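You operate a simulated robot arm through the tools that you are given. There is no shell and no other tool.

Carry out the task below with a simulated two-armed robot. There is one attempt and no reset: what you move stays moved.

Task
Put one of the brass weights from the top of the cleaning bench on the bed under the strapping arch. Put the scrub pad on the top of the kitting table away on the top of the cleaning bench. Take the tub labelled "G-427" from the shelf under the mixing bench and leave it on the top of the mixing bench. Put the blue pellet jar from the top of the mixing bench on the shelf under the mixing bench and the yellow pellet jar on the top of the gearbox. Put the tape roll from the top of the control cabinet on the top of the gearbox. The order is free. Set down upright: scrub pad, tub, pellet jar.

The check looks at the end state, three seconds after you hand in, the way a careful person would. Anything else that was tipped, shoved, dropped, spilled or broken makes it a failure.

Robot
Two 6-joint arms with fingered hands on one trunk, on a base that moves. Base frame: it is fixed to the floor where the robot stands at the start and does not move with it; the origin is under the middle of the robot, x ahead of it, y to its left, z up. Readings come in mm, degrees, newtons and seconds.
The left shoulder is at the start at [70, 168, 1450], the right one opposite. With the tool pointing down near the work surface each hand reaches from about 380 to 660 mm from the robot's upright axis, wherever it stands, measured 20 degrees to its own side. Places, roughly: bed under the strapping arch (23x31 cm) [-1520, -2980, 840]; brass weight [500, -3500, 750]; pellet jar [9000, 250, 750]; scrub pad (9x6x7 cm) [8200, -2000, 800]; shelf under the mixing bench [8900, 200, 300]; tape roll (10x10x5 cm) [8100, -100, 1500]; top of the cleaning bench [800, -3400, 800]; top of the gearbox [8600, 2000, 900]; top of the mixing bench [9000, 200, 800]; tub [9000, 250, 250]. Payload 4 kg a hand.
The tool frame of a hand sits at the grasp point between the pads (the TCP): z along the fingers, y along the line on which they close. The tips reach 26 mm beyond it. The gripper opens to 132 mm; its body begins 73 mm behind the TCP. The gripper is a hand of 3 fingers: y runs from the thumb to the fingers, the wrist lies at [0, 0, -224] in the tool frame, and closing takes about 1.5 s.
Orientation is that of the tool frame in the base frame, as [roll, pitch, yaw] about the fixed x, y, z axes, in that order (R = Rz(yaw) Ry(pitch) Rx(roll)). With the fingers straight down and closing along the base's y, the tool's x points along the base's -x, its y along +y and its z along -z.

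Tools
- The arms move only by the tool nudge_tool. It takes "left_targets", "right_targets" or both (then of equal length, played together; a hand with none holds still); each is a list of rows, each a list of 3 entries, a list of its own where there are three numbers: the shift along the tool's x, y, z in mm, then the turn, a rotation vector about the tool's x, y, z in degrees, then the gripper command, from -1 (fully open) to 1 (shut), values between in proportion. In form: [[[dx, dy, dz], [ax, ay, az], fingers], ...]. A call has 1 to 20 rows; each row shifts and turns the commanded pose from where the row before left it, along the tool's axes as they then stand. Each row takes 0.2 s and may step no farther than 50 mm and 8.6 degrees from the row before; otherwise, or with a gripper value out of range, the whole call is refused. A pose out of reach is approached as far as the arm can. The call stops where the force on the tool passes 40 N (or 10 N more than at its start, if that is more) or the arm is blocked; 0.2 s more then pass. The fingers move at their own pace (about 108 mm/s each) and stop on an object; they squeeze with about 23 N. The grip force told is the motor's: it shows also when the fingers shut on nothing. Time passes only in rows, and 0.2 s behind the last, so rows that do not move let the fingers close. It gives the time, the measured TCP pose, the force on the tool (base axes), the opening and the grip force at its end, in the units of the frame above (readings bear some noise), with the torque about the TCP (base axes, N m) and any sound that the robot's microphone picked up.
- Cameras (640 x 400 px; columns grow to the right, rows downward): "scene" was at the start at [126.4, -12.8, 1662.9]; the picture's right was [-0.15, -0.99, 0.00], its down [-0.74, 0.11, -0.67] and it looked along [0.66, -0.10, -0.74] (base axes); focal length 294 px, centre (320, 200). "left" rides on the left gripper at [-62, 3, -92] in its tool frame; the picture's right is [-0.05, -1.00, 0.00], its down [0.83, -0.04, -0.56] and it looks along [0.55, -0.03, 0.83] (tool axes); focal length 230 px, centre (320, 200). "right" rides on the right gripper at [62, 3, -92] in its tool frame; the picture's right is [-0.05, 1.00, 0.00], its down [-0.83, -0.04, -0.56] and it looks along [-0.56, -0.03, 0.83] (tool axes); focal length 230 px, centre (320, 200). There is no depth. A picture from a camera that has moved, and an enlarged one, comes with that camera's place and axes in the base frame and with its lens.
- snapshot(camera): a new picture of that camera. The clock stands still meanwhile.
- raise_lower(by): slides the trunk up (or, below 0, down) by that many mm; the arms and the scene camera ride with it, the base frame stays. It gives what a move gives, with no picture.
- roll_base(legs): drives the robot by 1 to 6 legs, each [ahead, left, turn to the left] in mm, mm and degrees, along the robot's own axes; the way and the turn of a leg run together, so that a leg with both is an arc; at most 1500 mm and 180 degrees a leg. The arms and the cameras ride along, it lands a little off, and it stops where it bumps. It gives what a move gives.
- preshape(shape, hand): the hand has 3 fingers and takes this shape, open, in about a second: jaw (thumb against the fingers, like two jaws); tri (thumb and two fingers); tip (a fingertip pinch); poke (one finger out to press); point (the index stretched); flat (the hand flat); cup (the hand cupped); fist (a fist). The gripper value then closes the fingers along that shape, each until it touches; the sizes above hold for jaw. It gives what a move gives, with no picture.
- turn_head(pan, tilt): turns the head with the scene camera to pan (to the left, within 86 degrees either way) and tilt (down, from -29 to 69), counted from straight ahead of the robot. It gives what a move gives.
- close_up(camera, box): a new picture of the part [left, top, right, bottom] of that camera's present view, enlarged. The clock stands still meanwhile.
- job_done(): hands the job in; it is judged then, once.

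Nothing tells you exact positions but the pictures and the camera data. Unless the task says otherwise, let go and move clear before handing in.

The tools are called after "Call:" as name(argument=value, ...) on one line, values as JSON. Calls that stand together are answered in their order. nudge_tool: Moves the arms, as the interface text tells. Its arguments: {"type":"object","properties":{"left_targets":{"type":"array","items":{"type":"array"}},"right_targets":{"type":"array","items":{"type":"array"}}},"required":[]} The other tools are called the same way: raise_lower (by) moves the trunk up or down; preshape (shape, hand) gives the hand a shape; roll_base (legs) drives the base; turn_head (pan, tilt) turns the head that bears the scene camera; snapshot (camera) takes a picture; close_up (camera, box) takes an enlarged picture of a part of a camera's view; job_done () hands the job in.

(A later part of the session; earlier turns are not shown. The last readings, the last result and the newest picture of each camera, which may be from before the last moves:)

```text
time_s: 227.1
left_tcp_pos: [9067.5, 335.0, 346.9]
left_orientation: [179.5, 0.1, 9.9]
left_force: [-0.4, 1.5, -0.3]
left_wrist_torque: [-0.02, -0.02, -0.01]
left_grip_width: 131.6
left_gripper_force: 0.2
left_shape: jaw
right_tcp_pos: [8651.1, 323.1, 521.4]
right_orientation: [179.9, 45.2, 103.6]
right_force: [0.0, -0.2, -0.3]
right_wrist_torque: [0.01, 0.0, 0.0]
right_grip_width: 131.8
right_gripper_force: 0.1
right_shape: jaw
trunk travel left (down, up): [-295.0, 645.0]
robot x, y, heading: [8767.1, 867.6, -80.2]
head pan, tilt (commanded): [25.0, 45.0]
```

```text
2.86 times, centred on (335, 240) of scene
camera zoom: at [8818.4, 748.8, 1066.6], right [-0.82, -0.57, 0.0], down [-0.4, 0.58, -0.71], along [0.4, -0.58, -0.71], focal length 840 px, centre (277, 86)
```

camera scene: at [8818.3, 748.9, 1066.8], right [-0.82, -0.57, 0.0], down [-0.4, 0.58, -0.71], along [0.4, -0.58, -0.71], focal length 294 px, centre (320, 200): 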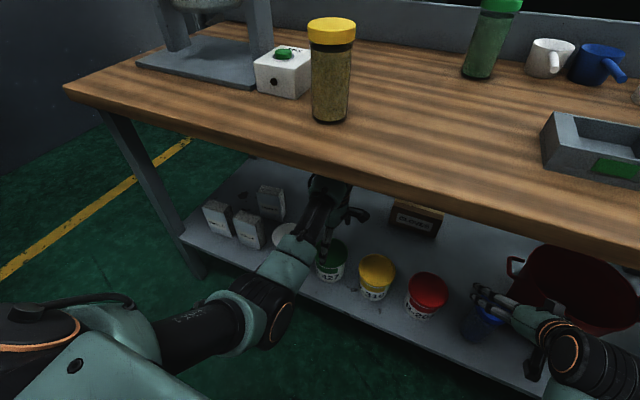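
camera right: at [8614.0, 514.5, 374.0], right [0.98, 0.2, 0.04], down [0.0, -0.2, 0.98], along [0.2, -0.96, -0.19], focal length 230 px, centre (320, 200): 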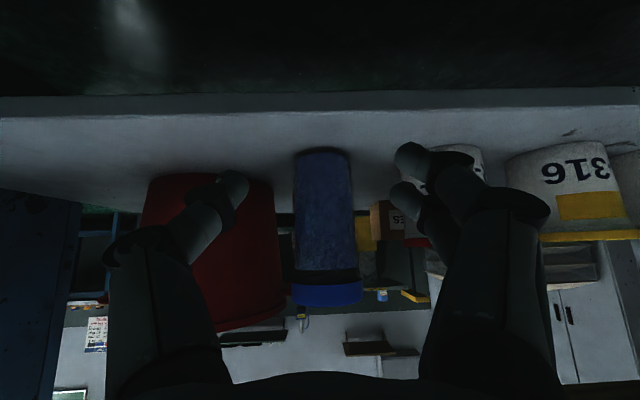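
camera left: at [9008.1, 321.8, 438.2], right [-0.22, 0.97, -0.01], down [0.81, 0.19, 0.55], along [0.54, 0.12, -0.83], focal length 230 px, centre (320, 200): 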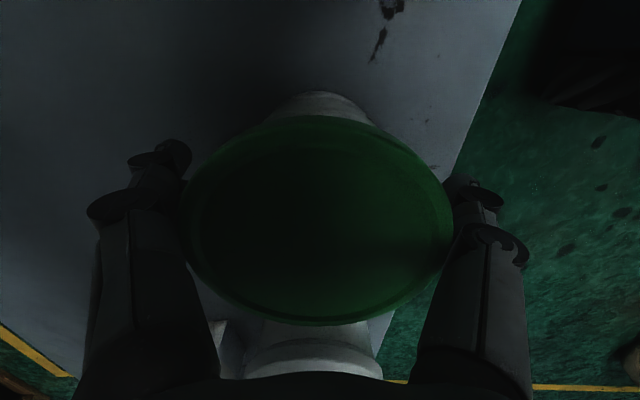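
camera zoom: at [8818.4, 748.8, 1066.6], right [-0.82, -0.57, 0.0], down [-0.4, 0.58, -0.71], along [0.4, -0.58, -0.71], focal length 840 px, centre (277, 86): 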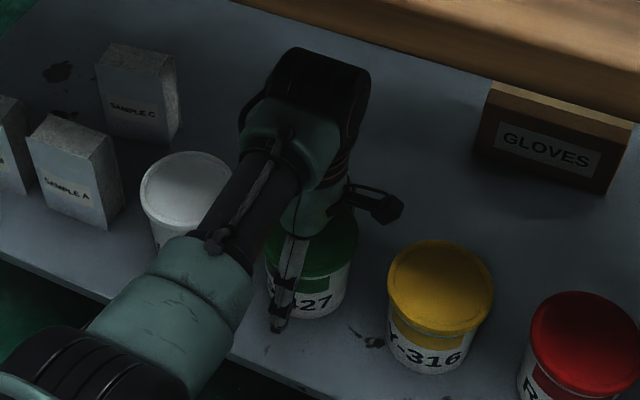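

Call:
nudge_tool(left_targets=[[[0, -1, 0], [0, 0, 0], -0.6], [[0, 0, 0], [0, 0, 0], 0], [[0, 0, 0], [0, 0, 0], 0.5], [[0, 0, 0], [0, 0, 0], 0.5], [[0, 0, 0], [0, 0, 0], 0.5], [[0, 0, 0], [0, 0, 0], 0.5]])

Call:
snapshot(camera="left")

Call:
close_up(camera="scene", box=[250, 170, 420, 310])

```text
time_s: 228.5
left_tcp_pos: [9066.6, 335.6, 347.4]
left_orientation: [179.4, 0.0, 9.9]
left_force: [1.0, -1.8, 1.7]
left_wrist_torque: [-0.4, -0.04, 0.01]
left_grip_width: 96.2
left_gripper_force: 22.7
left_shape: jaw
right_tcp_pos: [8651.1, 324.8, 521.9]
right_orientation: [179.9, 45.4, 103.7]
right_force: [-0.7, 0.0, 0.0]
right_wrist_torque: [0.0, -0.02, 0.04]
right_grip_width: 132.1
right_gripper_force: 0.1
right_shape: jaw
trunk travel left (down, up): [-295.0, 645.0]
robot x, y, heading: [8765.4, 864.5, -80.3]
head pan, tilt (commanded): [25.0, 45.0]
```

```text
taken
camera left: at [9008.0, 322.2, 439.4], right [-0.22, 0.97, -0.01], down [0.81, 0.19, 0.55], along [0.54, 0.12, -0.83], focal length 230 px, centre (320, 200)
```

left: 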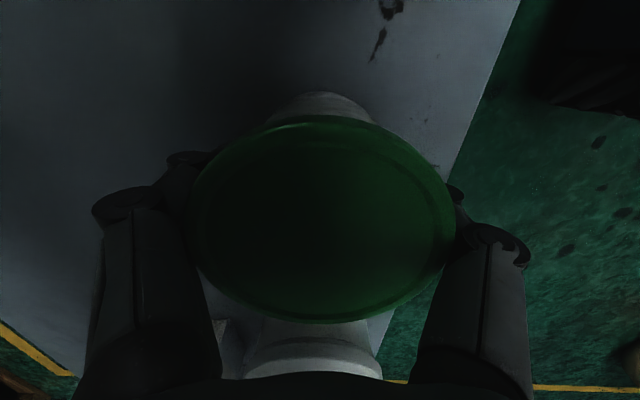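

```text
2.86 times, centred on (335, 240) of scene
camera zoom: at [8818.3, 749.0, 1066.8], right [-0.82, -0.57, 0.0], down [-0.4, 0.58, -0.71], along [0.4, -0.58, -0.71], focal length 840 px, centre (277, 86)
```

zoom: 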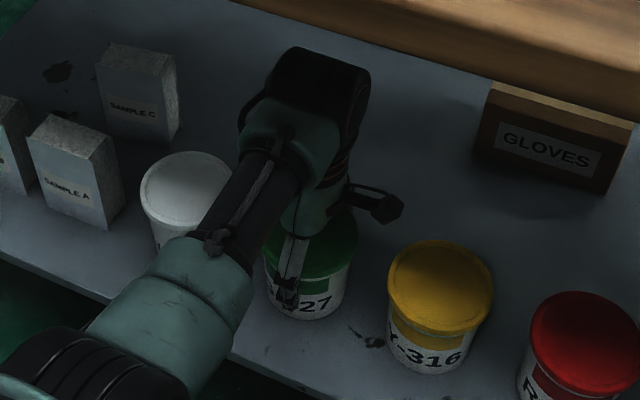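

Gripped at 96 mm, under the lid rim. I lift 20 mm to test.

Call:
nudge_tool(left_targets=[[[0, 0, -8], [0, 0, 0], 0.6], [[0, 0, -12], [0, 0, 0], 0.6], [[0, 0, 0], [0, 0, 0], 0.6]])

Call:
snapshot(camera="left")

Call:
close_up(camera="scene", box=[250, 170, 420, 310])

```text
time_s: 229.3
left_tcp_pos: [9066.5, 336.5, 366.5]
left_orientation: [179.6, 0.0, 9.9]
left_force: [-0.1, 0.1, -4.9]
left_wrist_torque: [-0.02, 0.05, -0.01]
left_grip_width: 95.4
left_gripper_force: 23.1
left_shape: jaw
right_tcp_pos: [8650.5, 323.7, 521.3]
right_orientation: [179.9, 45.2, 103.6]
right_force: [-0.1, -0.7, 0.4]
right_wrist_torque: [0.01, -0.02, -0.01]
right_grip_width: 131.8
right_gripper_force: 0.1
right_shape: jaw
trunk travel left (down, up): [-295.0, 645.0]
robot x, y, heading: [8767.4, 864.8, -79.9]
head pan, tilt (commanded): [25.0, 45.0]
```

```text
taken
camera left: at [9007.8, 322.4, 459.0], right [-0.22, 0.97, -0.01], down [0.81, 0.19, 0.55], along [0.54, 0.12, -0.83], focal length 230 px, centre (320, 200)
```

left: 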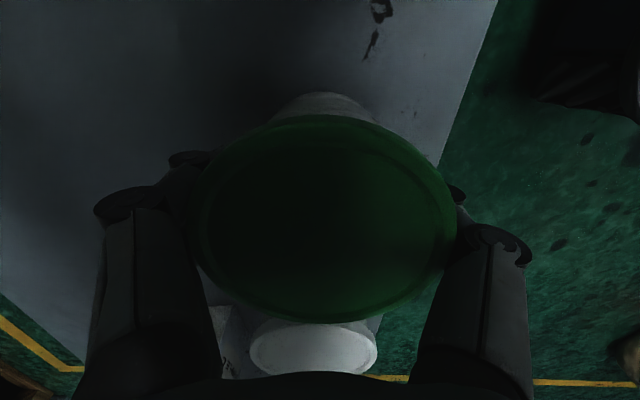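

```text
2.86 times, centred on (335, 240) of scene
camera zoom: at [8818.6, 748.5, 1066.7], right [-0.82, -0.57, 0.0], down [-0.4, 0.58, -0.71], along [0.4, -0.58, -0.71], focal length 840 px, centre (277, 86)
```

zoom: 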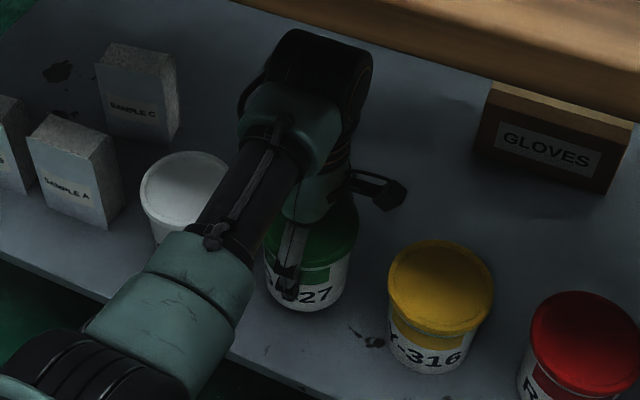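

The tub is lifted upright (about 0.5 kg). I back out from the shelf with it and raise the trunk.

Call:
nudge_tool(left_targets=[[[0, 0, -15], [0, 0, 0], 0.6], [[0, 0, 0], [0, 0, 0], 0.6]])

Call:
roll_base(legs=[[-255, 0, 0]])

Call:
raise_lower(by=400)

Call:
raise_lower(by=200)

Call:
snapshot(camera="scene")

```text
time_s: 229.9
left_tcp_pos: [9065.3, 335.4, 382.0]
left_orientation: [179.6, 0.0, 10.0]
left_force: [-0.6, 0.4, -5.1]
left_wrist_torque: [-0.01, 0.01, -0.01]
left_grip_width: 95.9
left_gripper_force: 23.1
left_shape: jaw
right_tcp_pos: [8651.4, 323.5, 520.9]
right_orientation: [179.9, 45.2, 103.6]
right_force: [-0.6, 0.0, -0.4]
right_wrist_torque: [0.0, 0.01, 0.02]
right_grip_width: 132.0
right_gripper_force: 0.1
right_shape: jaw
trunk travel left (down, up): [-295.0, 645.0]
robot x, y, heading: [8764.4, 866.4, -80.0]
head pan, tilt (commanded): [25.0, 45.0]
```

```text
time_s: 231.8
left_tcp_pos: [9023.2, 587.1, 383.2]
left_orientation: [179.4, 0.0, 10.0]
left_force: [0.3, 0.6, -5.0]
left_wrist_torque: [-0.01, 0.04, -0.02]
left_grip_width: 95.7
left_gripper_force: 23.2
left_shape: jaw
right_tcp_pos: [8607.1, 575.1, 521.1]
right_orientation: [179.9, 45.2, 103.6]
right_force: [0.2, 0.2, 0.4]
right_wrist_torque: [-0.03, 0.0, 0.04]
right_grip_width: 131.8
right_gripper_force: 0.1
right_shape: jaw
trunk travel left (down, up): [-295.0, 645.0]
robot x, y, heading: [8722.4, 1113.9, -80.1]
head pan, tilt (commanded): [25.0, 45.0]
```

```text
time_s: 235.6
left_tcp_pos: [9023.8, 586.9, 781.2]
left_orientation: [179.6, 0.0, 10.0]
left_force: [-0.5, -0.3, -4.3]
left_wrist_torque: [0.0, 0.01, -0.01]
left_grip_width: 95.5
left_gripper_force: 23.0
left_shape: jaw
right_tcp_pos: [8607.8, 573.1, 921.9]
right_orientation: [179.9, 45.3, 103.5]
right_force: [-0.6, -0.3, -0.9]
right_wrist_torque: [0.01, 0.0, -0.02]
right_grip_width: 131.9
right_gripper_force: 0.0
right_shape: jaw
trunk travel left (down, up): [-695.0, 245.0]
robot x, y, heading: [8722.3, 1118.7, -80.2]
head pan, tilt (commanded): [25.0, 45.0]
```

```text
time_s: 237.8
left_tcp_pos: [9023.5, 586.3, 982.7]
left_orientation: [179.6, -0.1, 9.9]
left_force: [0.0, 0.3, -4.4]
left_wrist_torque: [-0.01, 0.05, 0.01]
left_grip_width: 95.2
left_gripper_force: 23.3
left_shape: jaw
right_tcp_pos: [8607.6, 572.7, 1121.3]
right_orientation: [179.9, 45.2, 103.7]
right_force: [-0.6, -0.9, -0.4]
right_wrist_torque: [0.02, 0.02, -0.01]
right_grip_width: 132.2
right_gripper_force: 0.0
right_shape: jaw
trunk travel left (down, up): [-895.0, 45.0]
robot x, y, heading: [8723.8, 1118.3, -80.2]
head pan, tilt (commanded): [25.0, 45.0]
```

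```text
taken
camera scene: at [8775.0, 998.9, 1666.6], right [-0.82, -0.57, 0.0], down [-0.41, 0.58, -0.71], along [0.4, -0.58, -0.71], focal length 294 px, centre (320, 200)
```

scene: 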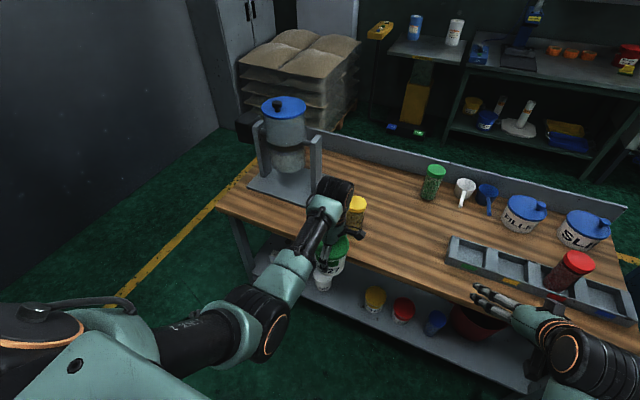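

The bench area between the yellow jar and the tray is free. I slide right and then forward over the bench with the tub.

Call:
roll_base(legs=[[0, -123, 0], [215, 0, 0]])

Call:
snapshot(camera="scene")

Call:
snapshot(camera="left")

```text
time_s: 240.3
left_tcp_pos: [8941.5, 355.2, 983.2]
left_orientation: [179.5, 0.1, 10.0]
left_force: [0.9, 0.1, -4.2]
left_wrist_torque: [-0.06, 0.01, -0.02]
left_grip_width: 95.7
left_gripper_force: 23.2
left_shape: jaw
right_tcp_pos: [8524.4, 343.5, 1121.9]
right_orientation: [180.0, 45.4, 103.7]
right_force: [-1.0, 0.2, -0.3]
right_wrist_torque: [0.01, 0.0, 0.0]
right_grip_width: 132.1
right_gripper_force: 0.1
right_shape: jaw
trunk travel left (down, up): [-895.0, 45.0]
robot x, y, heading: [8640.2, 882.1, -80.2]
head pan, tilt (commanded): [25.0, 45.0]
```

```text
taken
camera scene: at [8691.3, 769.7, 1667.1], right [-0.82, -0.57, 0.0], down [-0.41, 0.58, -0.71], along [0.41, -0.58, -0.71], focal length 294 px, centre (320, 200)
```

scene: 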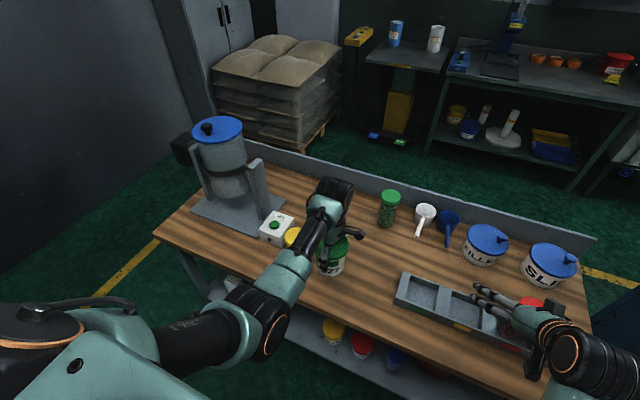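

```text
taken
camera left: at [8881.5, 342.1, 1075.2], right [-0.22, 0.97, -0.01], down [0.81, 0.19, 0.55], along [0.54, 0.12, -0.83], focal length 230 px, centre (320, 200)
```

left: 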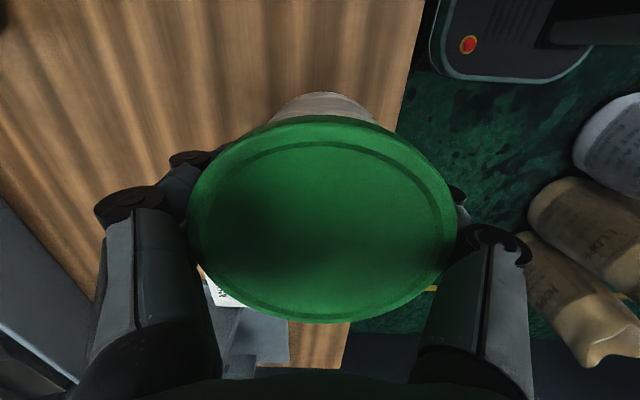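

The bench front edge is about 90 mm from the tub centre; I move it 35 mm further in and lower it in steps.

Call:
nudge_tool(left_targets=[[[0, 35, 0], [0, 0, 0], 0.6], [[0, 0, 35], [0, 0, 0], 0.6], [[0, 0, 30], [0, 0, 0], 0.6], [[0, 0, 0], [0, 0, 0], 0.6]])

Call:
close_up(camera="scene", box=[260, 170, 420, 310])

```text
time_s: 241.3
left_tcp_pos: [8946.8, 317.3, 917.3]
left_orientation: [179.6, 0.0, 10.0]
left_force: [0.2, -0.4, -5.5]
left_wrist_torque: [0.01, 0.03, -0.02]
left_grip_width: 95.4
left_gripper_force: 22.6
left_shape: jaw
right_tcp_pos: [8525.2, 339.9, 1120.8]
right_orientation: [179.9, 45.3, 103.8]
right_force: [1.0, 0.0, 0.1]
right_wrist_torque: [0.03, 0.04, -0.01]
right_grip_width: 131.8
right_gripper_force: 0.1
right_shape: jaw
trunk travel left (down, up): [-895.0, 45.0]
robot x, y, heading: [8638.4, 885.0, -79.8]
head pan, tilt (commanded): [25.0, 45.0]
```

```text
2.86 times, centred on (340, 240) of scene
camera zoom: at [8691.8, 765.1, 1666.6], right [-0.82, -0.57, 0.0], down [-0.41, 0.58, -0.71], along [0.41, -0.58, -0.71], focal length 840 px, centre (263, 86)
```

zoom: 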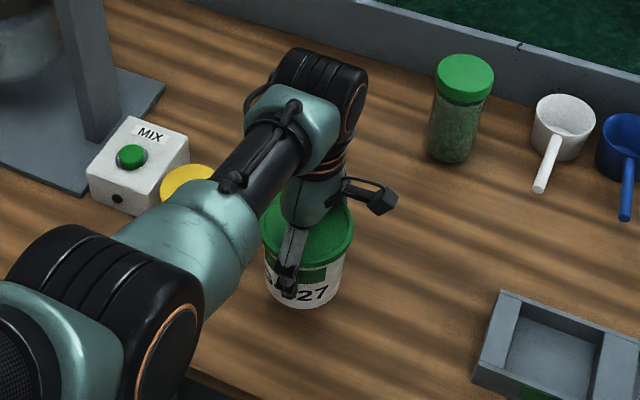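

Call:
nudge_tool(left_targets=[[[0, 0, 6], [0, 0, 0], 0.6], [[0, 0, 6], [0, 0, 0], 0.6], [[0, 0, 0], [0, 0, 0], 0.6]])

Call:
nudge_tool(left_targets=[[[0, 0, 4], [0, 0, 0], 0.6], [[0, 0, 0], [0, 0, 0], 0.6]])

```text
time_s: 242.1
left_tcp_pos: [8947.7, 319.2, 905.0]
left_orientation: [179.6, -0.1, 9.9]
left_force: [-0.6, -0.2, -4.6]
left_wrist_torque: [0.0, 0.04, 0.01]
left_grip_width: 95.4
left_gripper_force: 23.1
left_shape: jaw
right_tcp_pos: [8523.3, 341.0, 1121.4]
right_orientation: [179.9, 45.2, 103.6]
right_force: [0.0, -0.4, -0.4]
right_wrist_torque: [-0.02, -0.01, 0.03]
right_grip_width: 132.0
right_gripper_force: 0.2
right_shape: jaw
trunk travel left (down, up): [-895.0, 45.0]
robot x, y, heading: [8635.6, 886.2, -79.9]
head pan, tilt (commanded): [25.0, 45.0]
```

```text
time_s: 242.7
left_tcp_pos: [8947.1, 319.0, 901.7]
left_orientation: [179.6, 0.0, 10.0]
left_force: [-0.1, -0.4, -4.0]
left_wrist_torque: [-0.02, 0.06, 0.0]
left_grip_width: 95.4
left_gripper_force: 23.1
left_shape: jaw
right_tcp_pos: [8524.1, 341.6, 1122.3]
right_orientation: [179.9, 45.2, 103.7]
right_force: [0.4, 0.2, -0.4]
right_wrist_torque: [-0.02, 0.01, 0.01]
right_grip_width: 131.9
right_gripper_force: 0.2
right_shape: jaw
trunk travel left (down, up): [-895.0, 45.0]
robot x, y, heading: [8638.5, 881.5, -80.1]
head pan, tilt (commanded): [25.0, 45.0]
```

Call:
nudge_tool(left_targets=[[[0, 0, 4], [0, 0, 0], 0.6], [[0, 0, 4], [0, 0, 0], 0.6], [[0, 0, 0], [0, 0, 0], 0.6]])

Call:
nudge_tool(left_targets=[[[0, 0, 3], [0, 0, 0], 0.6], [[0, 0, 0], [0, 0, 0], 0.6]])

Call:
nudge_tool(left_targets=[[[0, 0, 3], [0, 0, 0], 0.6], [[0, 0, 0], [0, 0, 0], 0.6]])

```text
time_s: 243.5
left_tcp_pos: [8948.0, 318.0, 893.4]
left_orientation: [179.6, 0.0, 10.0]
left_force: [-0.4, -0.5, -4.6]
left_wrist_torque: [0.0, 0.0, -0.02]
left_grip_width: 95.3
left_gripper_force: 23.0
left_shape: jaw
right_tcp_pos: [8524.0, 340.3, 1121.6]
right_orientation: [179.9, 45.2, 103.7]
right_force: [0.7, -0.7, -0.2]
right_wrist_torque: [0.01, -0.01, 0.01]
right_grip_width: 131.8
right_gripper_force: 0.1
right_shape: jaw
trunk travel left (down, up): [-895.0, 45.0]
robot x, y, heading: [8639.6, 884.9, -79.8]
head pan, tilt (commanded): [25.0, 45.0]
```

```text
time_s: 244.1
left_tcp_pos: [8946.7, 318.4, 891.2]
left_orientation: [179.6, -0.1, 10.0]
left_force: [0.6, -0.1, -5.1]
left_wrist_torque: [0.0, -0.01, 0.03]
left_grip_width: 95.6
left_gripper_force: 23.3
left_shape: jaw
right_tcp_pos: [8524.0, 340.9, 1120.5]
right_orientation: [179.9, 45.2, 103.7]
right_force: [1.0, -0.2, 0.4]
right_wrist_torque: [0.02, 0.0, 0.0]
right_grip_width: 131.9
right_gripper_force: 0.1
right_shape: jaw
trunk travel left (down, up): [-895.0, 45.0]
robot x, y, heading: [8638.9, 881.3, -80.0]
head pan, tilt (commanded): [25.0, 45.0]
```

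```text
time_s: 244.7
left_tcp_pos: [8947.2, 318.2, 888.1]
left_orientation: [179.5, 0.1, 10.0]
left_force: [-0.2, 0.3, -3.9]
left_wrist_torque: [-0.01, 0.01, 0.01]
left_grip_width: 95.4
left_gripper_force: 22.7
left_shape: jaw
right_tcp_pos: [8524.5, 340.0, 1121.5]
right_orientation: [179.9, 45.3, 103.8]
right_force: [-0.5, 0.0, -0.1]
right_wrist_torque: [0.0, -0.03, -0.02]
right_grip_width: 132.1
right_gripper_force: 0.1
right_shape: jaw
trunk travel left (down, up): [-895.0, 45.0]
robot x, y, heading: [8637.7, 886.7, -79.9]
head pan, tilt (commanded): [25.0, 45.0]
```

Call:
nudge_tool(left_targets=[[[0, 0, 3], [0, 0, 0], 0.6], [[0, 0, 0], [0, 0, 0], 0.6]])

Call:
nudge_tool(left_targets=[[[0, 0, 3], [0, 0, 0], 0.6], [[0, 0, 0], [0, 0, 0], 0.6]])

Call:
close_up(camera="scene", box=[260, 170, 420, 310])

```text
time_s: 245.3
left_tcp_pos: [8946.6, 317.7, 883.8]
left_orientation: [179.6, 0.0, 10.0]
left_force: [-0.3, -0.3, -4.7]
left_wrist_torque: [0.0, 0.04, 0.0]
left_grip_width: 95.6
left_gripper_force: 22.6
left_shape: jaw
right_tcp_pos: [8523.9, 341.2, 1122.1]
right_orientation: [179.9, 45.2, 103.6]
right_force: [-0.5, -0.2, -0.5]
right_wrist_torque: [0.01, -0.04, -0.03]
right_grip_width: 131.8
right_gripper_force: 0.0
right_shape: jaw
trunk travel left (down, up): [-895.0, 45.0]
robot x, y, heading: [8636.7, 880.8, -79.7]
head pan, tilt (commanded): [25.0, 45.0]
```

```text
time_s: 245.9
left_tcp_pos: [8946.8, 318.1, 880.5]
left_orientation: [179.6, 0.0, 10.0]
left_force: [1.4, 0.0, -3.0]
left_wrist_torque: [-0.02, 0.07, 0.02]
left_grip_width: 95.5
left_gripper_force: 22.9
left_shape: jaw
right_tcp_pos: [8524.2, 341.0, 1121.1]
right_orientation: [179.8, 45.2, 103.7]
right_force: [-0.7, 0.4, 0.1]
right_wrist_torque: [0.01, -0.03, 0.0]
right_grip_width: 132.1
right_gripper_force: 0.1
right_shape: jaw
trunk travel left (down, up): [-895.0, 45.0]
robot x, y, heading: [8639.3, 882.9, -80.4]
head pan, tilt (commanded): [25.0, 45.0]
```

```text
2.86 times, centred on (340, 240) of scene
camera zoom: at [8691.8, 765.5, 1666.7], right [-0.82, -0.57, 0.0], down [-0.41, 0.58, -0.71], along [0.41, -0.58, -0.71], focal length 840 px, centre (263, 86)
```

zoom: 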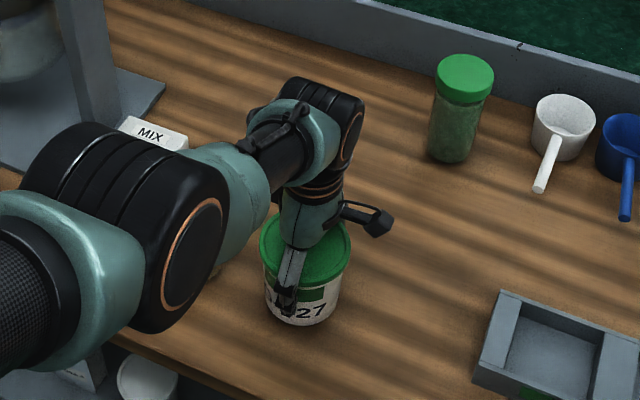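

Call:
nudge_tool(left_targets=[[[0, 0, 2.5], [0, 0, 0], 0.6], [[0, 0, 0], [0, 0, 0], 0.6]])

Call:
nudge_tool(left_targets=[[[0, 0, 2.5], [0, 0, 0], 0.6], [[0, 0, 0], [0, 0, 0], 0.6]])

```text
time_s: 246.5
left_tcp_pos: [8946.8, 320.2, 880.1]
left_orientation: [179.6, 0.0, 10.0]
left_force: [1.0, 0.2, -3.2]
left_wrist_torque: [0.01, 0.01, -0.05]
left_grip_width: 95.6
left_gripper_force: 23.0
left_shape: jaw
right_tcp_pos: [8524.5, 338.8, 1120.8]
right_orientation: [179.9, 45.2, 103.8]
right_force: [0.5, 0.1, 1.2]
right_wrist_torque: [0.01, 0.02, 0.01]
right_grip_width: 131.6
right_gripper_force: 0.0
right_shape: jaw
trunk travel left (down, up): [-895.0, 45.0]
robot x, y, heading: [8636.4, 884.6, -80.0]
head pan, tilt (commanded): [25.0, 45.0]
```

```text
time_s: 247.1
left_tcp_pos: [8948.4, 320.4, 879.9]
left_orientation: [179.6, 0.0, 9.9]
left_force: [0.5, -0.2, -3.7]
left_wrist_torque: [-0.02, -0.02, -0.05]
left_grip_width: 95.4
left_gripper_force: 23.1
left_shape: jaw
left hand out of reach, approached as far as the arm can: row 1
right_tcp_pos: [8523.9, 340.6, 1120.9]
right_orientation: [179.9, 45.2, 103.8]
right_force: [0.0, -0.4, -0.1]
right_wrist_torque: [-0.02, 0.0, 0.0]
right_grip_width: 132.2
right_gripper_force: 0.1
right_shape: jaw
trunk travel left (down, up): [-895.0, 45.0]
robot x, y, heading: [8635.9, 886.6, -80.1]
head pan, tilt (commanded): [25.0, 45.0]
```

The arm is at its reach limit, so I lower with the trunk in small steps instead.

Call:
raise_lower(by=-5)

Call:
raise_lower(by=-4)

```text
time_s: 247.6
left_tcp_pos: [8947.4, 318.9, 875.5]
left_orientation: [179.6, 0.0, 10.0]
left_force: [-0.4, 0.0, -4.4]
left_wrist_torque: [0.03, 0.02, 0.04]
left_grip_width: 95.5
left_gripper_force: 23.0
left_shape: jaw
right_tcp_pos: [8523.7, 340.1, 1115.6]
right_orientation: [179.9, 45.1, 103.7]
right_force: [0.4, 0.2, 0.5]
right_wrist_torque: [0.01, -0.03, 0.05]
right_grip_width: 132.0
right_gripper_force: 0.1
right_shape: jaw
trunk travel left (down, up): [-890.0, 50.0]
robot x, y, heading: [8639.9, 881.6, -80.2]
head pan, tilt (commanded): [25.0, 45.0]
```

```text
time_s: 248.2
left_tcp_pos: [8947.5, 319.4, 871.1]
left_orientation: [179.7, 0.0, 9.9]
left_force: [0.9, 0.1, -4.0]
left_wrist_torque: [0.01, 0.04, -0.04]
left_grip_width: 95.5
left_gripper_force: 22.7
left_shape: jaw
right_tcp_pos: [8524.6, 340.1, 1112.1]
right_orientation: [179.9, 45.2, 103.7]
right_force: [0.0, 0.2, -0.3]
right_wrist_torque: [0.0, 0.01, 0.01]
right_grip_width: 131.6
right_gripper_force: 0.1
right_shape: jaw
trunk travel left (down, up): [-886.0, 54.0]
robot x, y, heading: [8641.9, 883.0, -79.9]
head pan, tilt (commanded): [25.0, 45.0]
```

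Call:
raise_lower(by=-4)

Call:
raise_lower(by=-4)

Call:
close_up(camera="scene", box=[300, 220, 380, 300])

```text
time_s: 248.7
left_tcp_pos: [8946.5, 320.1, 868.4]
left_orientation: [179.6, -0.1, 10.0]
left_force: [-0.5, 0.9, 2.9]
left_wrist_torque: [-0.15, -0.04, -0.01]
left_grip_width: 94.5
left_gripper_force: 22.7
left_shape: jaw
right_tcp_pos: [8523.4, 340.9, 1108.9]
right_orientation: [179.9, 45.4, 103.8]
right_force: [-0.9, 0.6, -0.8]
right_wrist_torque: [-0.01, -0.02, -0.04]
right_grip_width: 132.1
right_gripper_force: 0.1
right_shape: jaw
trunk travel left (down, up): [-882.0, 58.0]
robot x, y, heading: [8637.0, 880.3, -79.9]
head pan, tilt (commanded): [25.0, 45.0]
```

```text
time_s: 249.2
left_tcp_pos: [8947.3, 320.4, 866.7]
left_orientation: [179.2, 0.0, 10.0]
left_force: [0.3, 3.3, 18.5]
left_wrist_torque: [-0.21, -0.05, 0.0]
left_grip_width: 93.7
left_gripper_force: 22.6
left_shape: jaw
right_tcp_pos: [8522.8, 343.1, 1106.3]
right_orientation: [179.7, 45.4, 103.5]
right_force: [0.0, -0.8, 0.6]
right_wrist_torque: [0.06, -0.03, 0.01]
right_grip_width: 131.5
right_gripper_force: 0.1
right_shape: jaw
trunk travel left (down, up): [-878.0, 62.0]
robot x, y, heading: [8637.4, 879.2, -80.1]
head pan, tilt (commanded): [25.0, 45.0]
```

```text
5.00 times, centred on (340, 260) of scene
camera zoom: at [8690.1, 769.4, 1650.3], right [-0.82, -0.57, 0.0], down [-0.4, 0.58, -0.71], along [0.41, -0.58, -0.71], focal length 1469 px, centre (220, -100)
```

zoom: 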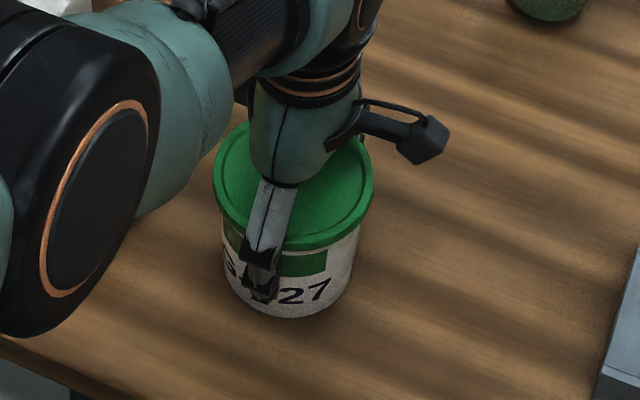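

The tub is on the bench (18 N contact). I relieve the pressure, open fully and lift straight up.

Call:
nudge_tool(left_targets=[[[0, 0, -4], [0, 0, 0], 0.6], [[0, 0, 0], [0, 0, 0], 0], [[0, 0, 0], [0, 0, 0], -1], [[0, 0, 0], [0, 0, 0], -1], [[0, 0, 0], [0, 0, 0], -1], [[0, 0, 0], [0, 0, 0], -1]])

Call:
snapshot(camera="left")

```text
time_s: 250.6
left_tcp_pos: [8945.6, 321.3, 867.2]
left_orientation: [179.7, -0.1, 10.0]
left_force: [-0.8, 4.2, 4.4]
left_wrist_torque: [0.03, 0.0, 0.02]
left_grip_width: 131.7
left_gripper_force: 0.0
left_shape: jaw
right_tcp_pos: [8523.9, 343.0, 1104.7]
right_orientation: [179.7, 45.2, 103.7]
right_force: [-0.3, 0.2, -0.5]
right_wrist_torque: [-0.02, 0.01, -0.01]
right_grip_width: 131.8
right_gripper_force: 0.0
right_shape: jaw
trunk travel left (down, up): [-878.0, 62.0]
robot x, y, heading: [8637.4, 884.8, -79.8]
head pan, tilt (commanded): [25.0, 45.0]
```

```text
taken
camera left: at [8887.0, 307.7, 959.0], right [-0.22, 0.97, -0.01], down [0.81, 0.19, 0.55], along [0.54, 0.12, -0.83], focal length 230 px, centre (320, 200)
```

left: 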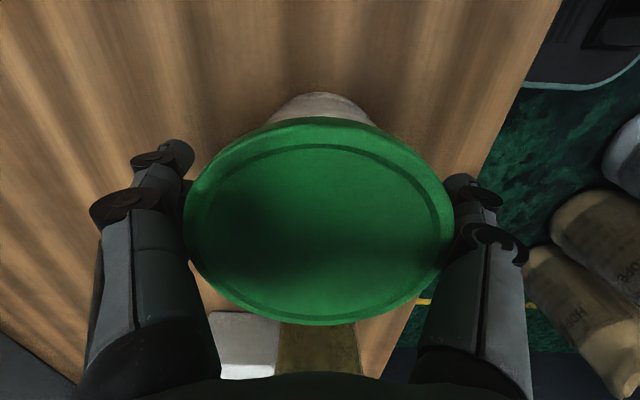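

Call:
nudge_tool(left_targets=[[[0, -1, -6], [0, 0, 0], -1], [[0, 0, -10], [0, 0, 0], -1], [[0, 0, 0], [0, 0, 0], -1]])

Call:
snapshot(camera="left")

Call:
close_up(camera="scene", box=[300, 220, 380, 300])

```text
time_s: 251.4
left_tcp_pos: [8948.6, 313.0, 878.7]
left_orientation: [179.6, 0.0, 10.0]
left_force: [0.1, 1.4, 0.4]
left_wrist_torque: [-0.01, 0.01, 0.0]
left_grip_width: 131.8
left_gripper_force: 0.0
left_shape: jaw
left hand out of reach, approached as far as the arm can: row 1, 2
right_tcp_pos: [8524.2, 341.0, 1104.0]
right_orientation: [180.0, 45.2, 103.6]
right_force: [-0.5, 0.6, 0.6]
right_wrist_torque: [0.02, 0.01, -0.03]
right_grip_width: 132.0
right_gripper_force: 0.0
right_shape: jaw
trunk travel left (down, up): [-878.0, 62.0]
robot x, y, heading: [8636.7, 883.5, -80.0]
head pan, tilt (commanded): [25.0, 45.0]
```

```text
taken
camera left: at [8888.2, 299.6, 970.1], right [-0.22, 0.97, 0.0], down [0.81, 0.19, 0.56], along [0.54, 0.12, -0.83], focal length 230 px, centre (320, 200)
```

left: 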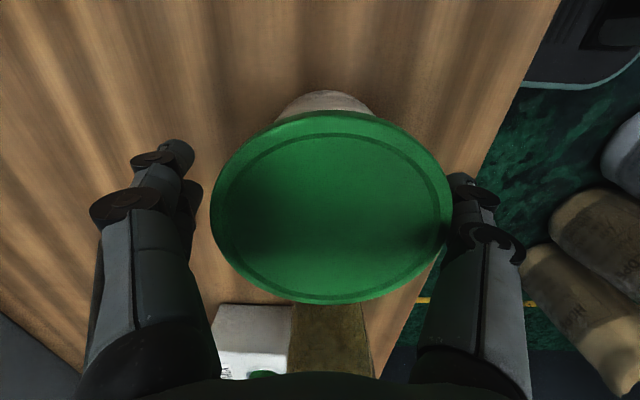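

```text
5.00 times, centred on (340, 260) of scene
camera zoom: at [8691.4, 766.5, 1649.8], right [-0.82, -0.57, 0.0], down [-0.41, 0.58, -0.71], along [0.41, -0.58, -0.71], focal length 1469 px, centre (220, -100)
```

zoom: 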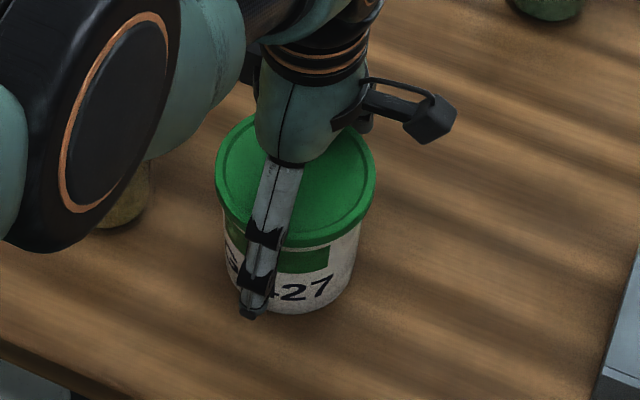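

I lift with the trunk so the hand goes straight up.

Call:
nudge_tool(left_targets=[[[0, -5, 0], [0, 0, 0], -1], [[0, 0, 0], [0, 0, 0], -1]])

Call:
raise_lower(by=62)

Call:
snapshot(camera="left")

```text
time_s: 252.0
left_tcp_pos: [8947.3, 314.6, 877.0]
left_orientation: [179.6, 0.0, 10.0]
left_force: [-1.3, 0.8, 1.1]
left_wrist_torque: [0.06, 0.0, -0.01]
left_grip_width: 132.2
left_gripper_force: 0.0
left_shape: jaw
left hand out of reach, approached as far as the arm can: row 1
right_tcp_pos: [8523.9, 341.3, 1104.8]
right_orientation: [179.8, 45.2, 103.7]
right_force: [0.6, -0.1, 0.7]
right_wrist_torque: [0.05, -0.02, -0.01]
right_grip_width: 132.0
right_gripper_force: 0.0
right_shape: jaw
trunk travel left (down, up): [-878.0, 62.0]
robot x, y, heading: [8635.4, 880.8, -80.0]
head pan, tilt (commanded): [25.0, 45.0]
```

```text
time_s: 253.1
left_tcp_pos: [8947.2, 313.7, 937.7]
left_orientation: [179.6, 0.0, 10.0]
left_force: [0.1, 0.0, -1.0]
left_wrist_torque: [-0.03, -0.02, 0.03]
left_grip_width: 131.7
left_gripper_force: 0.1
left_shape: jaw
right_tcp_pos: [8523.9, 341.3, 1166.3]
right_orientation: [179.9, 45.1, 103.7]
right_force: [0.5, 0.6, 0.0]
right_wrist_torque: [0.02, -0.02, -0.02]
right_grip_width: 131.9
right_gripper_force: 0.2
right_shape: jaw
trunk travel left (down, up): [-940.0, 0.0]
robot x, y, heading: [8639.3, 885.0, -80.0]
head pan, tilt (commanded): [25.0, 45.0]
```

```text
taken
camera left: at [8887.9, 300.6, 1029.6], right [-0.22, 0.97, -0.01], down [0.81, 0.19, 0.56], along [0.54, 0.12, -0.83], focal length 230 px, centre (320, 200)
```

left: 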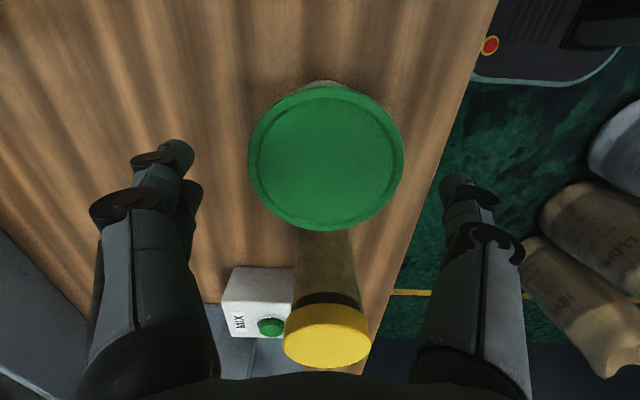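

The tub labelled G-427 stands upright on the bench. I back off, and turn the left hand back to its forward-pointing pose to fetch the yellow jar.

Call:
roll_base(legs=[[-250, 0, 0]])

Call:
nudge_tool(left_targets=[[[0, 0, 0], [0, 0, -8.2], -1], [[0, 0, 0], [0, 0, -8.2], -1], [[0, 0, 0], [0, 0, -8.2], -1], [[0, 0, 0], [0, 0, -8.2], -1], [[0, 0, 0], [0, 0, -8.2], -1], [[0, 0, 0], [0, 0, -8.2], -1], [[0, 0, 0], [0, 0, -8.2], -1], [[0, 0, 0], [0, 0, -8.2], -1], [[0, 0, 0], [0, 0, -8.2], -1], [[0, 0, 0], [0, 0, -8.2], -1], [[0, 0, 0], [0, 0, -8.0], -1]])

Call:
nudge_tool(left_targets=[[[-10, 0, -10], [0, -7.5, 0], -1], [[-10, 0, -10], [0, -7.5, 0], -1], [[-10, 0, -10], [0, -7.5, 0], -1], [[-10, 0, -10], [0, -7.5, 0], -1], [[-10, 0, -10], [0, -7.5, 0], -1], [[-10, 0, -10], [0, -7.5, 0], -1]])

Call:
snapshot(camera="scene")

```text
time_s: 254.9
left_tcp_pos: [8906.1, 556.9, 936.3]
left_orientation: [179.9, 0.1, 10.2]
left_force: [0.0, -0.7, -0.1]
left_wrist_torque: [0.02, 0.01, 0.03]
left_grip_width: 131.8
left_gripper_force: 0.1
left_shape: jaw
right_tcp_pos: [8482.6, 581.9, 1165.1]
right_orientation: [179.8, 45.1, 103.7]
right_force: [-0.4, -1.0, -0.2]
right_wrist_torque: [0.02, -0.01, -0.02]
right_grip_width: 132.3
right_gripper_force: 0.2
right_shape: jaw
trunk travel left (down, up): [-940.0, 0.0]
robot x, y, heading: [8594.0, 1126.0, -80.1]
head pan, tilt (commanded): [25.0, 45.0]
```

```text
time_s: 257.3
left_tcp_pos: [8904.2, 558.9, 939.1]
left_orientation: [180.0, 0.3, 100.2]
left_force: [-0.1, 1.0, -0.3]
left_wrist_torque: [-0.02, 0.0, -0.01]
left_grip_width: 132.1
left_gripper_force: 0.0
left_shape: jaw
right_tcp_pos: [8481.5, 585.3, 1165.3]
right_orientation: [179.9, 45.4, 103.6]
right_force: [-0.4, -0.2, -0.7]
right_wrist_torque: [-0.04, 0.05, -0.01]
right_grip_width: 131.8
right_gripper_force: 0.1
right_shape: jaw
trunk travel left (down, up): [-940.0, 0.0]
robot x, y, heading: [8593.2, 1124.8, -79.9]
head pan, tilt (commanded): [25.0, 45.0]
```

```text
time_s: 258.7
left_tcp_pos: [8921.8, 436.4, 955.3]
left_orientation: [-179.9, 45.4, 100.1]
left_force: [0.9, 0.6, 0.5]
left_wrist_torque: [0.01, 0.01, -0.04]
left_grip_width: 131.7
left_gripper_force: 0.0
left_shape: jaw
left hand out of reach, approached as far as the arm can: row 1, 2, 3, 4, 5, 6
right_tcp_pos: [8481.5, 585.6, 1166.0]
right_orientation: [180.0, 45.3, 103.7]
right_force: [0.2, -0.3, 0.1]
right_wrist_torque: [0.01, 0.0, 0.05]
right_grip_width: 131.9
right_gripper_force: 0.0
right_shape: jaw
trunk travel left (down, up): [-940.0, 0.0]
robot x, y, heading: [8593.0, 1127.8, -80.1]
head pan, tilt (commanded): [25.0, 45.0]
```

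```text
taken
camera scene: at [8648.5, 1010.6, 1711.8], right [-0.82, -0.57, 0.0], down [-0.41, 0.58, -0.71], along [0.41, -0.58, -0.71], focal length 294 px, centre (320, 200)
```

scene: 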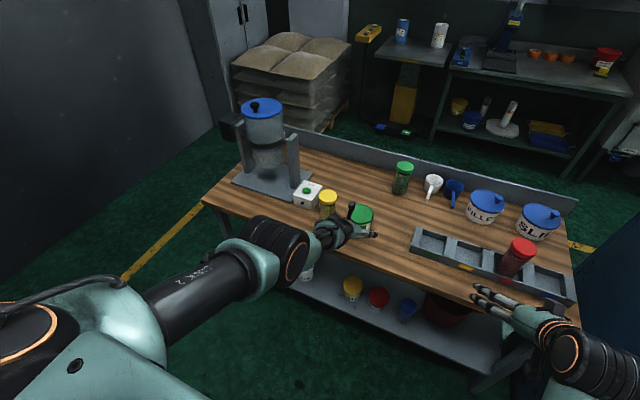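

The hand swung forward but stayed above everything. I draw it back before repositioning.

Call:
nudge_tool(left_targets=[[[31.7, 0, -31.7], [0, 0, 0], -1], [[31.7, 0, -31.7], [0, 0, 0], -1], [[31.7, 0, -31.7], [0, 0, 0], -1], [[31.7, 0, -31.7], [0, 0, 0], -1]])

Call:
raise_lower(by=-195)

```text
time_s: 259.7
left_tcp_pos: [8901.0, 501.3, 880.4]
left_orientation: [180.0, 45.4, 100.1]
left_force: [0.0, 0.4, -0.9]
left_wrist_torque: [0.04, 0.02, 0.01]
left_grip_width: 131.9
left_gripper_force: 0.1
left_shape: jaw
left hand out of reach, approached as far as the arm can: row 1, 2, 3, 4
right_tcp_pos: [8482.1, 584.6, 1166.1]
right_orientation: [179.9, 45.3, 103.7]
right_force: [0.3, 0.3, 0.4]
right_wrist_torque: [0.01, -0.01, 0.02]
right_grip_width: 131.8
right_gripper_force: 0.2
right_shape: jaw
trunk travel left (down, up): [-940.0, 0.0]
robot x, y, heading: [8597.8, 1127.6, -79.8]
head pan, tilt (commanded): [25.0, 45.0]
```

```text
time_s: 261.8
left_tcp_pos: [8899.6, 500.7, 684.9]
left_orientation: [180.0, 45.3, 100.2]
left_force: [0.0, 0.0, -0.2]
left_wrist_torque: [0.0, 0.03, -0.01]
left_grip_width: 131.8
left_gripper_force: 0.0
left_shape: jaw
right_tcp_pos: [8481.5, 584.2, 971.6]
right_orientation: [179.9, 45.4, 103.7]
right_force: [-0.3, 0.3, 0.3]
right_wrist_torque: [0.05, 0.02, 0.02]
right_grip_width: 131.8
right_gripper_force: 0.1
right_shape: jaw
trunk travel left (down, up): [-745.0, 195.0]
robot x, y, heading: [8595.7, 1127.5, -79.8]
head pan, tilt (commanded): [25.0, 45.0]
```

The left arm is stretched straight and stuck at its limit. I back the base off a little for safety and then try to fold the arm back.

Call:
roll_base(legs=[[-80, 0, 0]])

Call:
nudge_tool(left_targets=[[[10, 0, -40], [0, 0, 0], -1], [[10, 0, -40], [0, 0, 0], -1], [[10, 0, -40], [0, 0, 0], -1], [[10, 0, -40], [0, 0, 0], -1]])

```text
time_s: 262.9
left_tcp_pos: [8887.7, 577.9, 684.0]
left_orientation: [-179.9, 45.3, 100.1]
left_force: [-0.4, 0.3, 0.3]
left_wrist_torque: [0.01, 0.02, 0.01]
left_grip_width: 132.0
left_gripper_force: 0.0
left_shape: jaw
right_tcp_pos: [8468.2, 662.4, 972.1]
right_orientation: [179.8, 45.2, 103.7]
right_force: [0.0, 1.0, 0.4]
right_wrist_torque: [0.01, 0.0, 0.04]
right_grip_width: 132.1
right_gripper_force: 0.0
right_shape: jaw
trunk travel left (down, up): [-745.0, 195.0]
robot x, y, heading: [8582.6, 1211.6, -79.9]
head pan, tilt (commanded): [25.0, 45.0]
```

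```text
time_s: 263.9
left_tcp_pos: [8887.3, 577.1, 685.2]
left_orientation: [180.0, 45.4, 100.0]
left_force: [-0.5, -0.3, -0.2]
left_wrist_torque: [-0.01, 0.02, 0.0]
left_grip_width: 131.8
left_gripper_force: 0.1
left_shape: jaw
left hand out of reach, approached as far as the arm can: row 1, 2, 3, 4
right_tcp_pos: [8469.1, 661.7, 970.8]
right_orientation: [179.8, 45.1, 103.6]
right_force: [-0.6, -0.7, 1.2]
right_wrist_torque: [0.0, 0.01, -0.03]
right_grip_width: 132.0
right_gripper_force: 0.0
right_shape: jaw
trunk travel left (down, up): [-745.0, 195.0]
robot x, y, heading: [8581.5, 1207.0, -79.8]
head pan, tilt (commanded): [25.0, 45.0]
```

Call:
nudge_tool(left_targets=[[[40, 0, 0], [0, 0, 0], -1], [[0, 0, -30], [0, 0, 0], -1], [[0, 0, -30], [0, 0, 0], -1]])

```text
time_s: 264.6
left_tcp_pos: [8874.5, 650.0, 698.6]
left_orientation: [179.6, 45.2, 100.0]
left_force: [0.1, 0.6, -0.4]
left_wrist_torque: [-0.04, -0.02, -0.02]
left_grip_width: 131.7
left_gripper_force: 0.0
left_shape: jaw
left hand out of reach, approached as far as the arm can: row 2
right_tcp_pos: [8467.7, 664.5, 973.2]
right_orientation: [179.8, 45.4, 103.7]
right_force: [0.0, -0.4, 0.5]
right_wrist_torque: [-0.02, 0.01, 0.0]
right_grip_width: 131.9
right_gripper_force: 0.0
right_shape: jaw
trunk travel left (down, up): [-745.0, 195.0]
robot x, y, heading: [8575.7, 1205.9, -79.9]
head pan, tilt (commanded): [25.0, 45.0]
```

The arm is free again. I raise the left hand to bench height and re-aim for the yellow jar.

Call:
nudge_tool(left_targets=[[[-31.9, 0, -31.8], [0, 0, 0], -1], [[-31.9, 0, -31.8], [0, 0, 0], -1], [[-31.9, 0, -31.8], [0, 0, 0], -1], [[-31.9, 0, -31.8], [0, 0, 0], -1], [[-31.9, 0, -31.8], [0, 0, 0], -1], [[-31.9, 0, -31.8], [0, 0, 0], -1], [[0, 0, 0], [0, 0, 0], -1]])

Call:
turn_head(pan=25, tilt=40)

Call:
snapshot(camera="scene")

Call:
snapshot(camera="left")

```text
time_s: 266.2
left_tcp_pos: [8874.2, 650.5, 969.0]
left_orientation: [-180.0, 45.2, 100.1]
left_force: [0.6, -0.7, -0.4]
left_wrist_torque: [0.04, -0.04, -0.04]
left_grip_width: 131.9
left_gripper_force: 0.0
left_shape: jaw
right_tcp_pos: [8467.9, 663.1, 971.9]
right_orientation: [179.9, 45.3, 103.8]
right_force: [-0.1, -0.5, 0.0]
right_wrist_torque: [-0.03, -0.03, 0.03]
right_grip_width: 132.1
right_gripper_force: 0.1
right_shape: jaw
trunk travel left (down, up): [-745.0, 195.0]
robot x, y, heading: [8578.8, 1198.9, -80.0]
head pan, tilt (commanded): [25.0, 45.0]
```

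```text
time_s: 266.9
left_tcp_pos: [8874.6, 649.8, 969.7]
left_orientation: [-179.9, 45.4, 100.3]
left_force: [0.2, 1.5, 1.0]
left_wrist_torque: [0.01, -0.01, 0.0]
left_grip_width: 132.2
left_gripper_force: 0.0
left_shape: jaw
right_tcp_pos: [8467.8, 663.4, 972.0]
right_orientation: [179.9, 45.4, 103.8]
right_force: [0.7, 0.6, -0.1]
right_wrist_torque: [-0.03, 0.0, -0.01]
right_grip_width: 132.2
right_gripper_force: 0.0
right_shape: jaw
trunk travel left (down, up): [-745.0, 195.0]
robot x, y, heading: [8579.4, 1208.4, -80.1]
head pan, tilt (commanded): [25.0, 40.0]
```

```text
taken
camera scene: at [8636.8, 1085.6, 1524.0], right [-0.82, -0.57, 0.0], down [-0.37, 0.53, -0.77], along [0.44, -0.63, -0.64], focal length 294 px, centre (320, 200)
```

scene: 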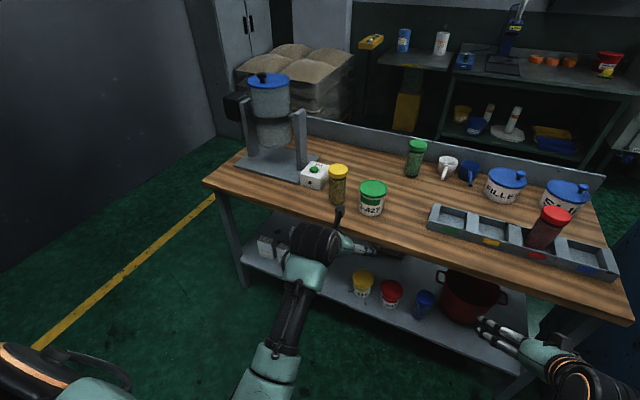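

```text
taken
camera left: at [8874.8, 671.9, 1077.1], right [-0.98, -0.21, 0.04], down [-0.21, 0.96, -0.2], along [0.01, -0.2, -0.98], focal length 230 px, centre (320, 200)
```

left: 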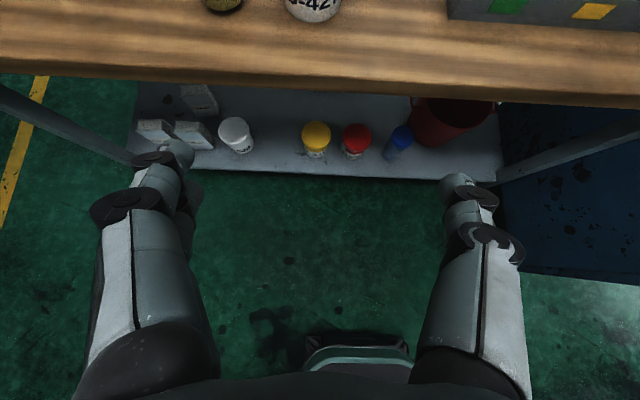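

Call:
roll_base(legs=[[130, 145, 0]])

Call:
snapshot(camera="left")

Call:
snapshot(camera="scene")

```text
time_s: 268.5
left_tcp_pos: [9037.9, 546.6, 969.5]
left_orientation: [180.0, 45.5, 100.0]
left_force: [0.6, 0.7, 0.1]
left_wrist_torque: [-0.01, 0.0, 0.0]
left_grip_width: 132.0
left_gripper_force: 0.0
left_shape: jaw
right_tcp_pos: [8631.2, 561.2, 971.3]
right_orientation: [179.8, 45.3, 103.6]
right_force: [-0.3, -0.3, 0.7]
right_wrist_torque: [-0.02, 0.0, 0.0]
right_grip_width: 131.6
right_gripper_force: 0.1
right_shape: jaw
trunk travel left (down, up): [-745.0, 195.0]
robot x, y, heading: [8747.2, 1104.5, -79.9]
head pan, tilt (commanded): [25.0, 40.0]
```

```text
taken
camera left: at [9038.2, 569.7, 1077.6], right [-0.98, -0.21, 0.04], down [-0.21, 0.96, -0.2], along [0.01, -0.2, -0.98], focal length 230 px, centre (320, 200)
```

left: 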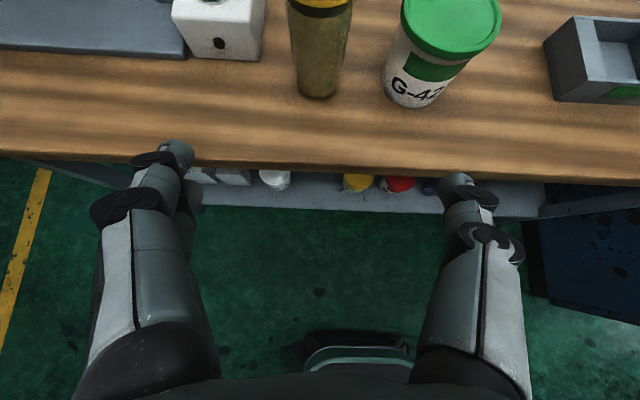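

```text
taken
camera scene: at [8800.4, 983.9, 1524.1], right [-0.82, -0.57, 0.0], down [-0.37, 0.53, -0.77], along [0.44, -0.63, -0.64], focal length 294 px, centre (320, 200)
```

scene: 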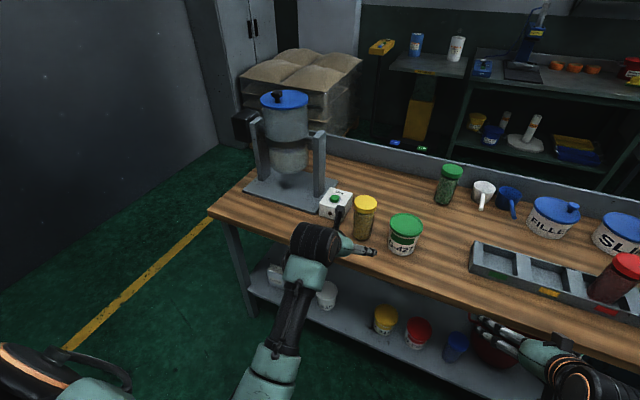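

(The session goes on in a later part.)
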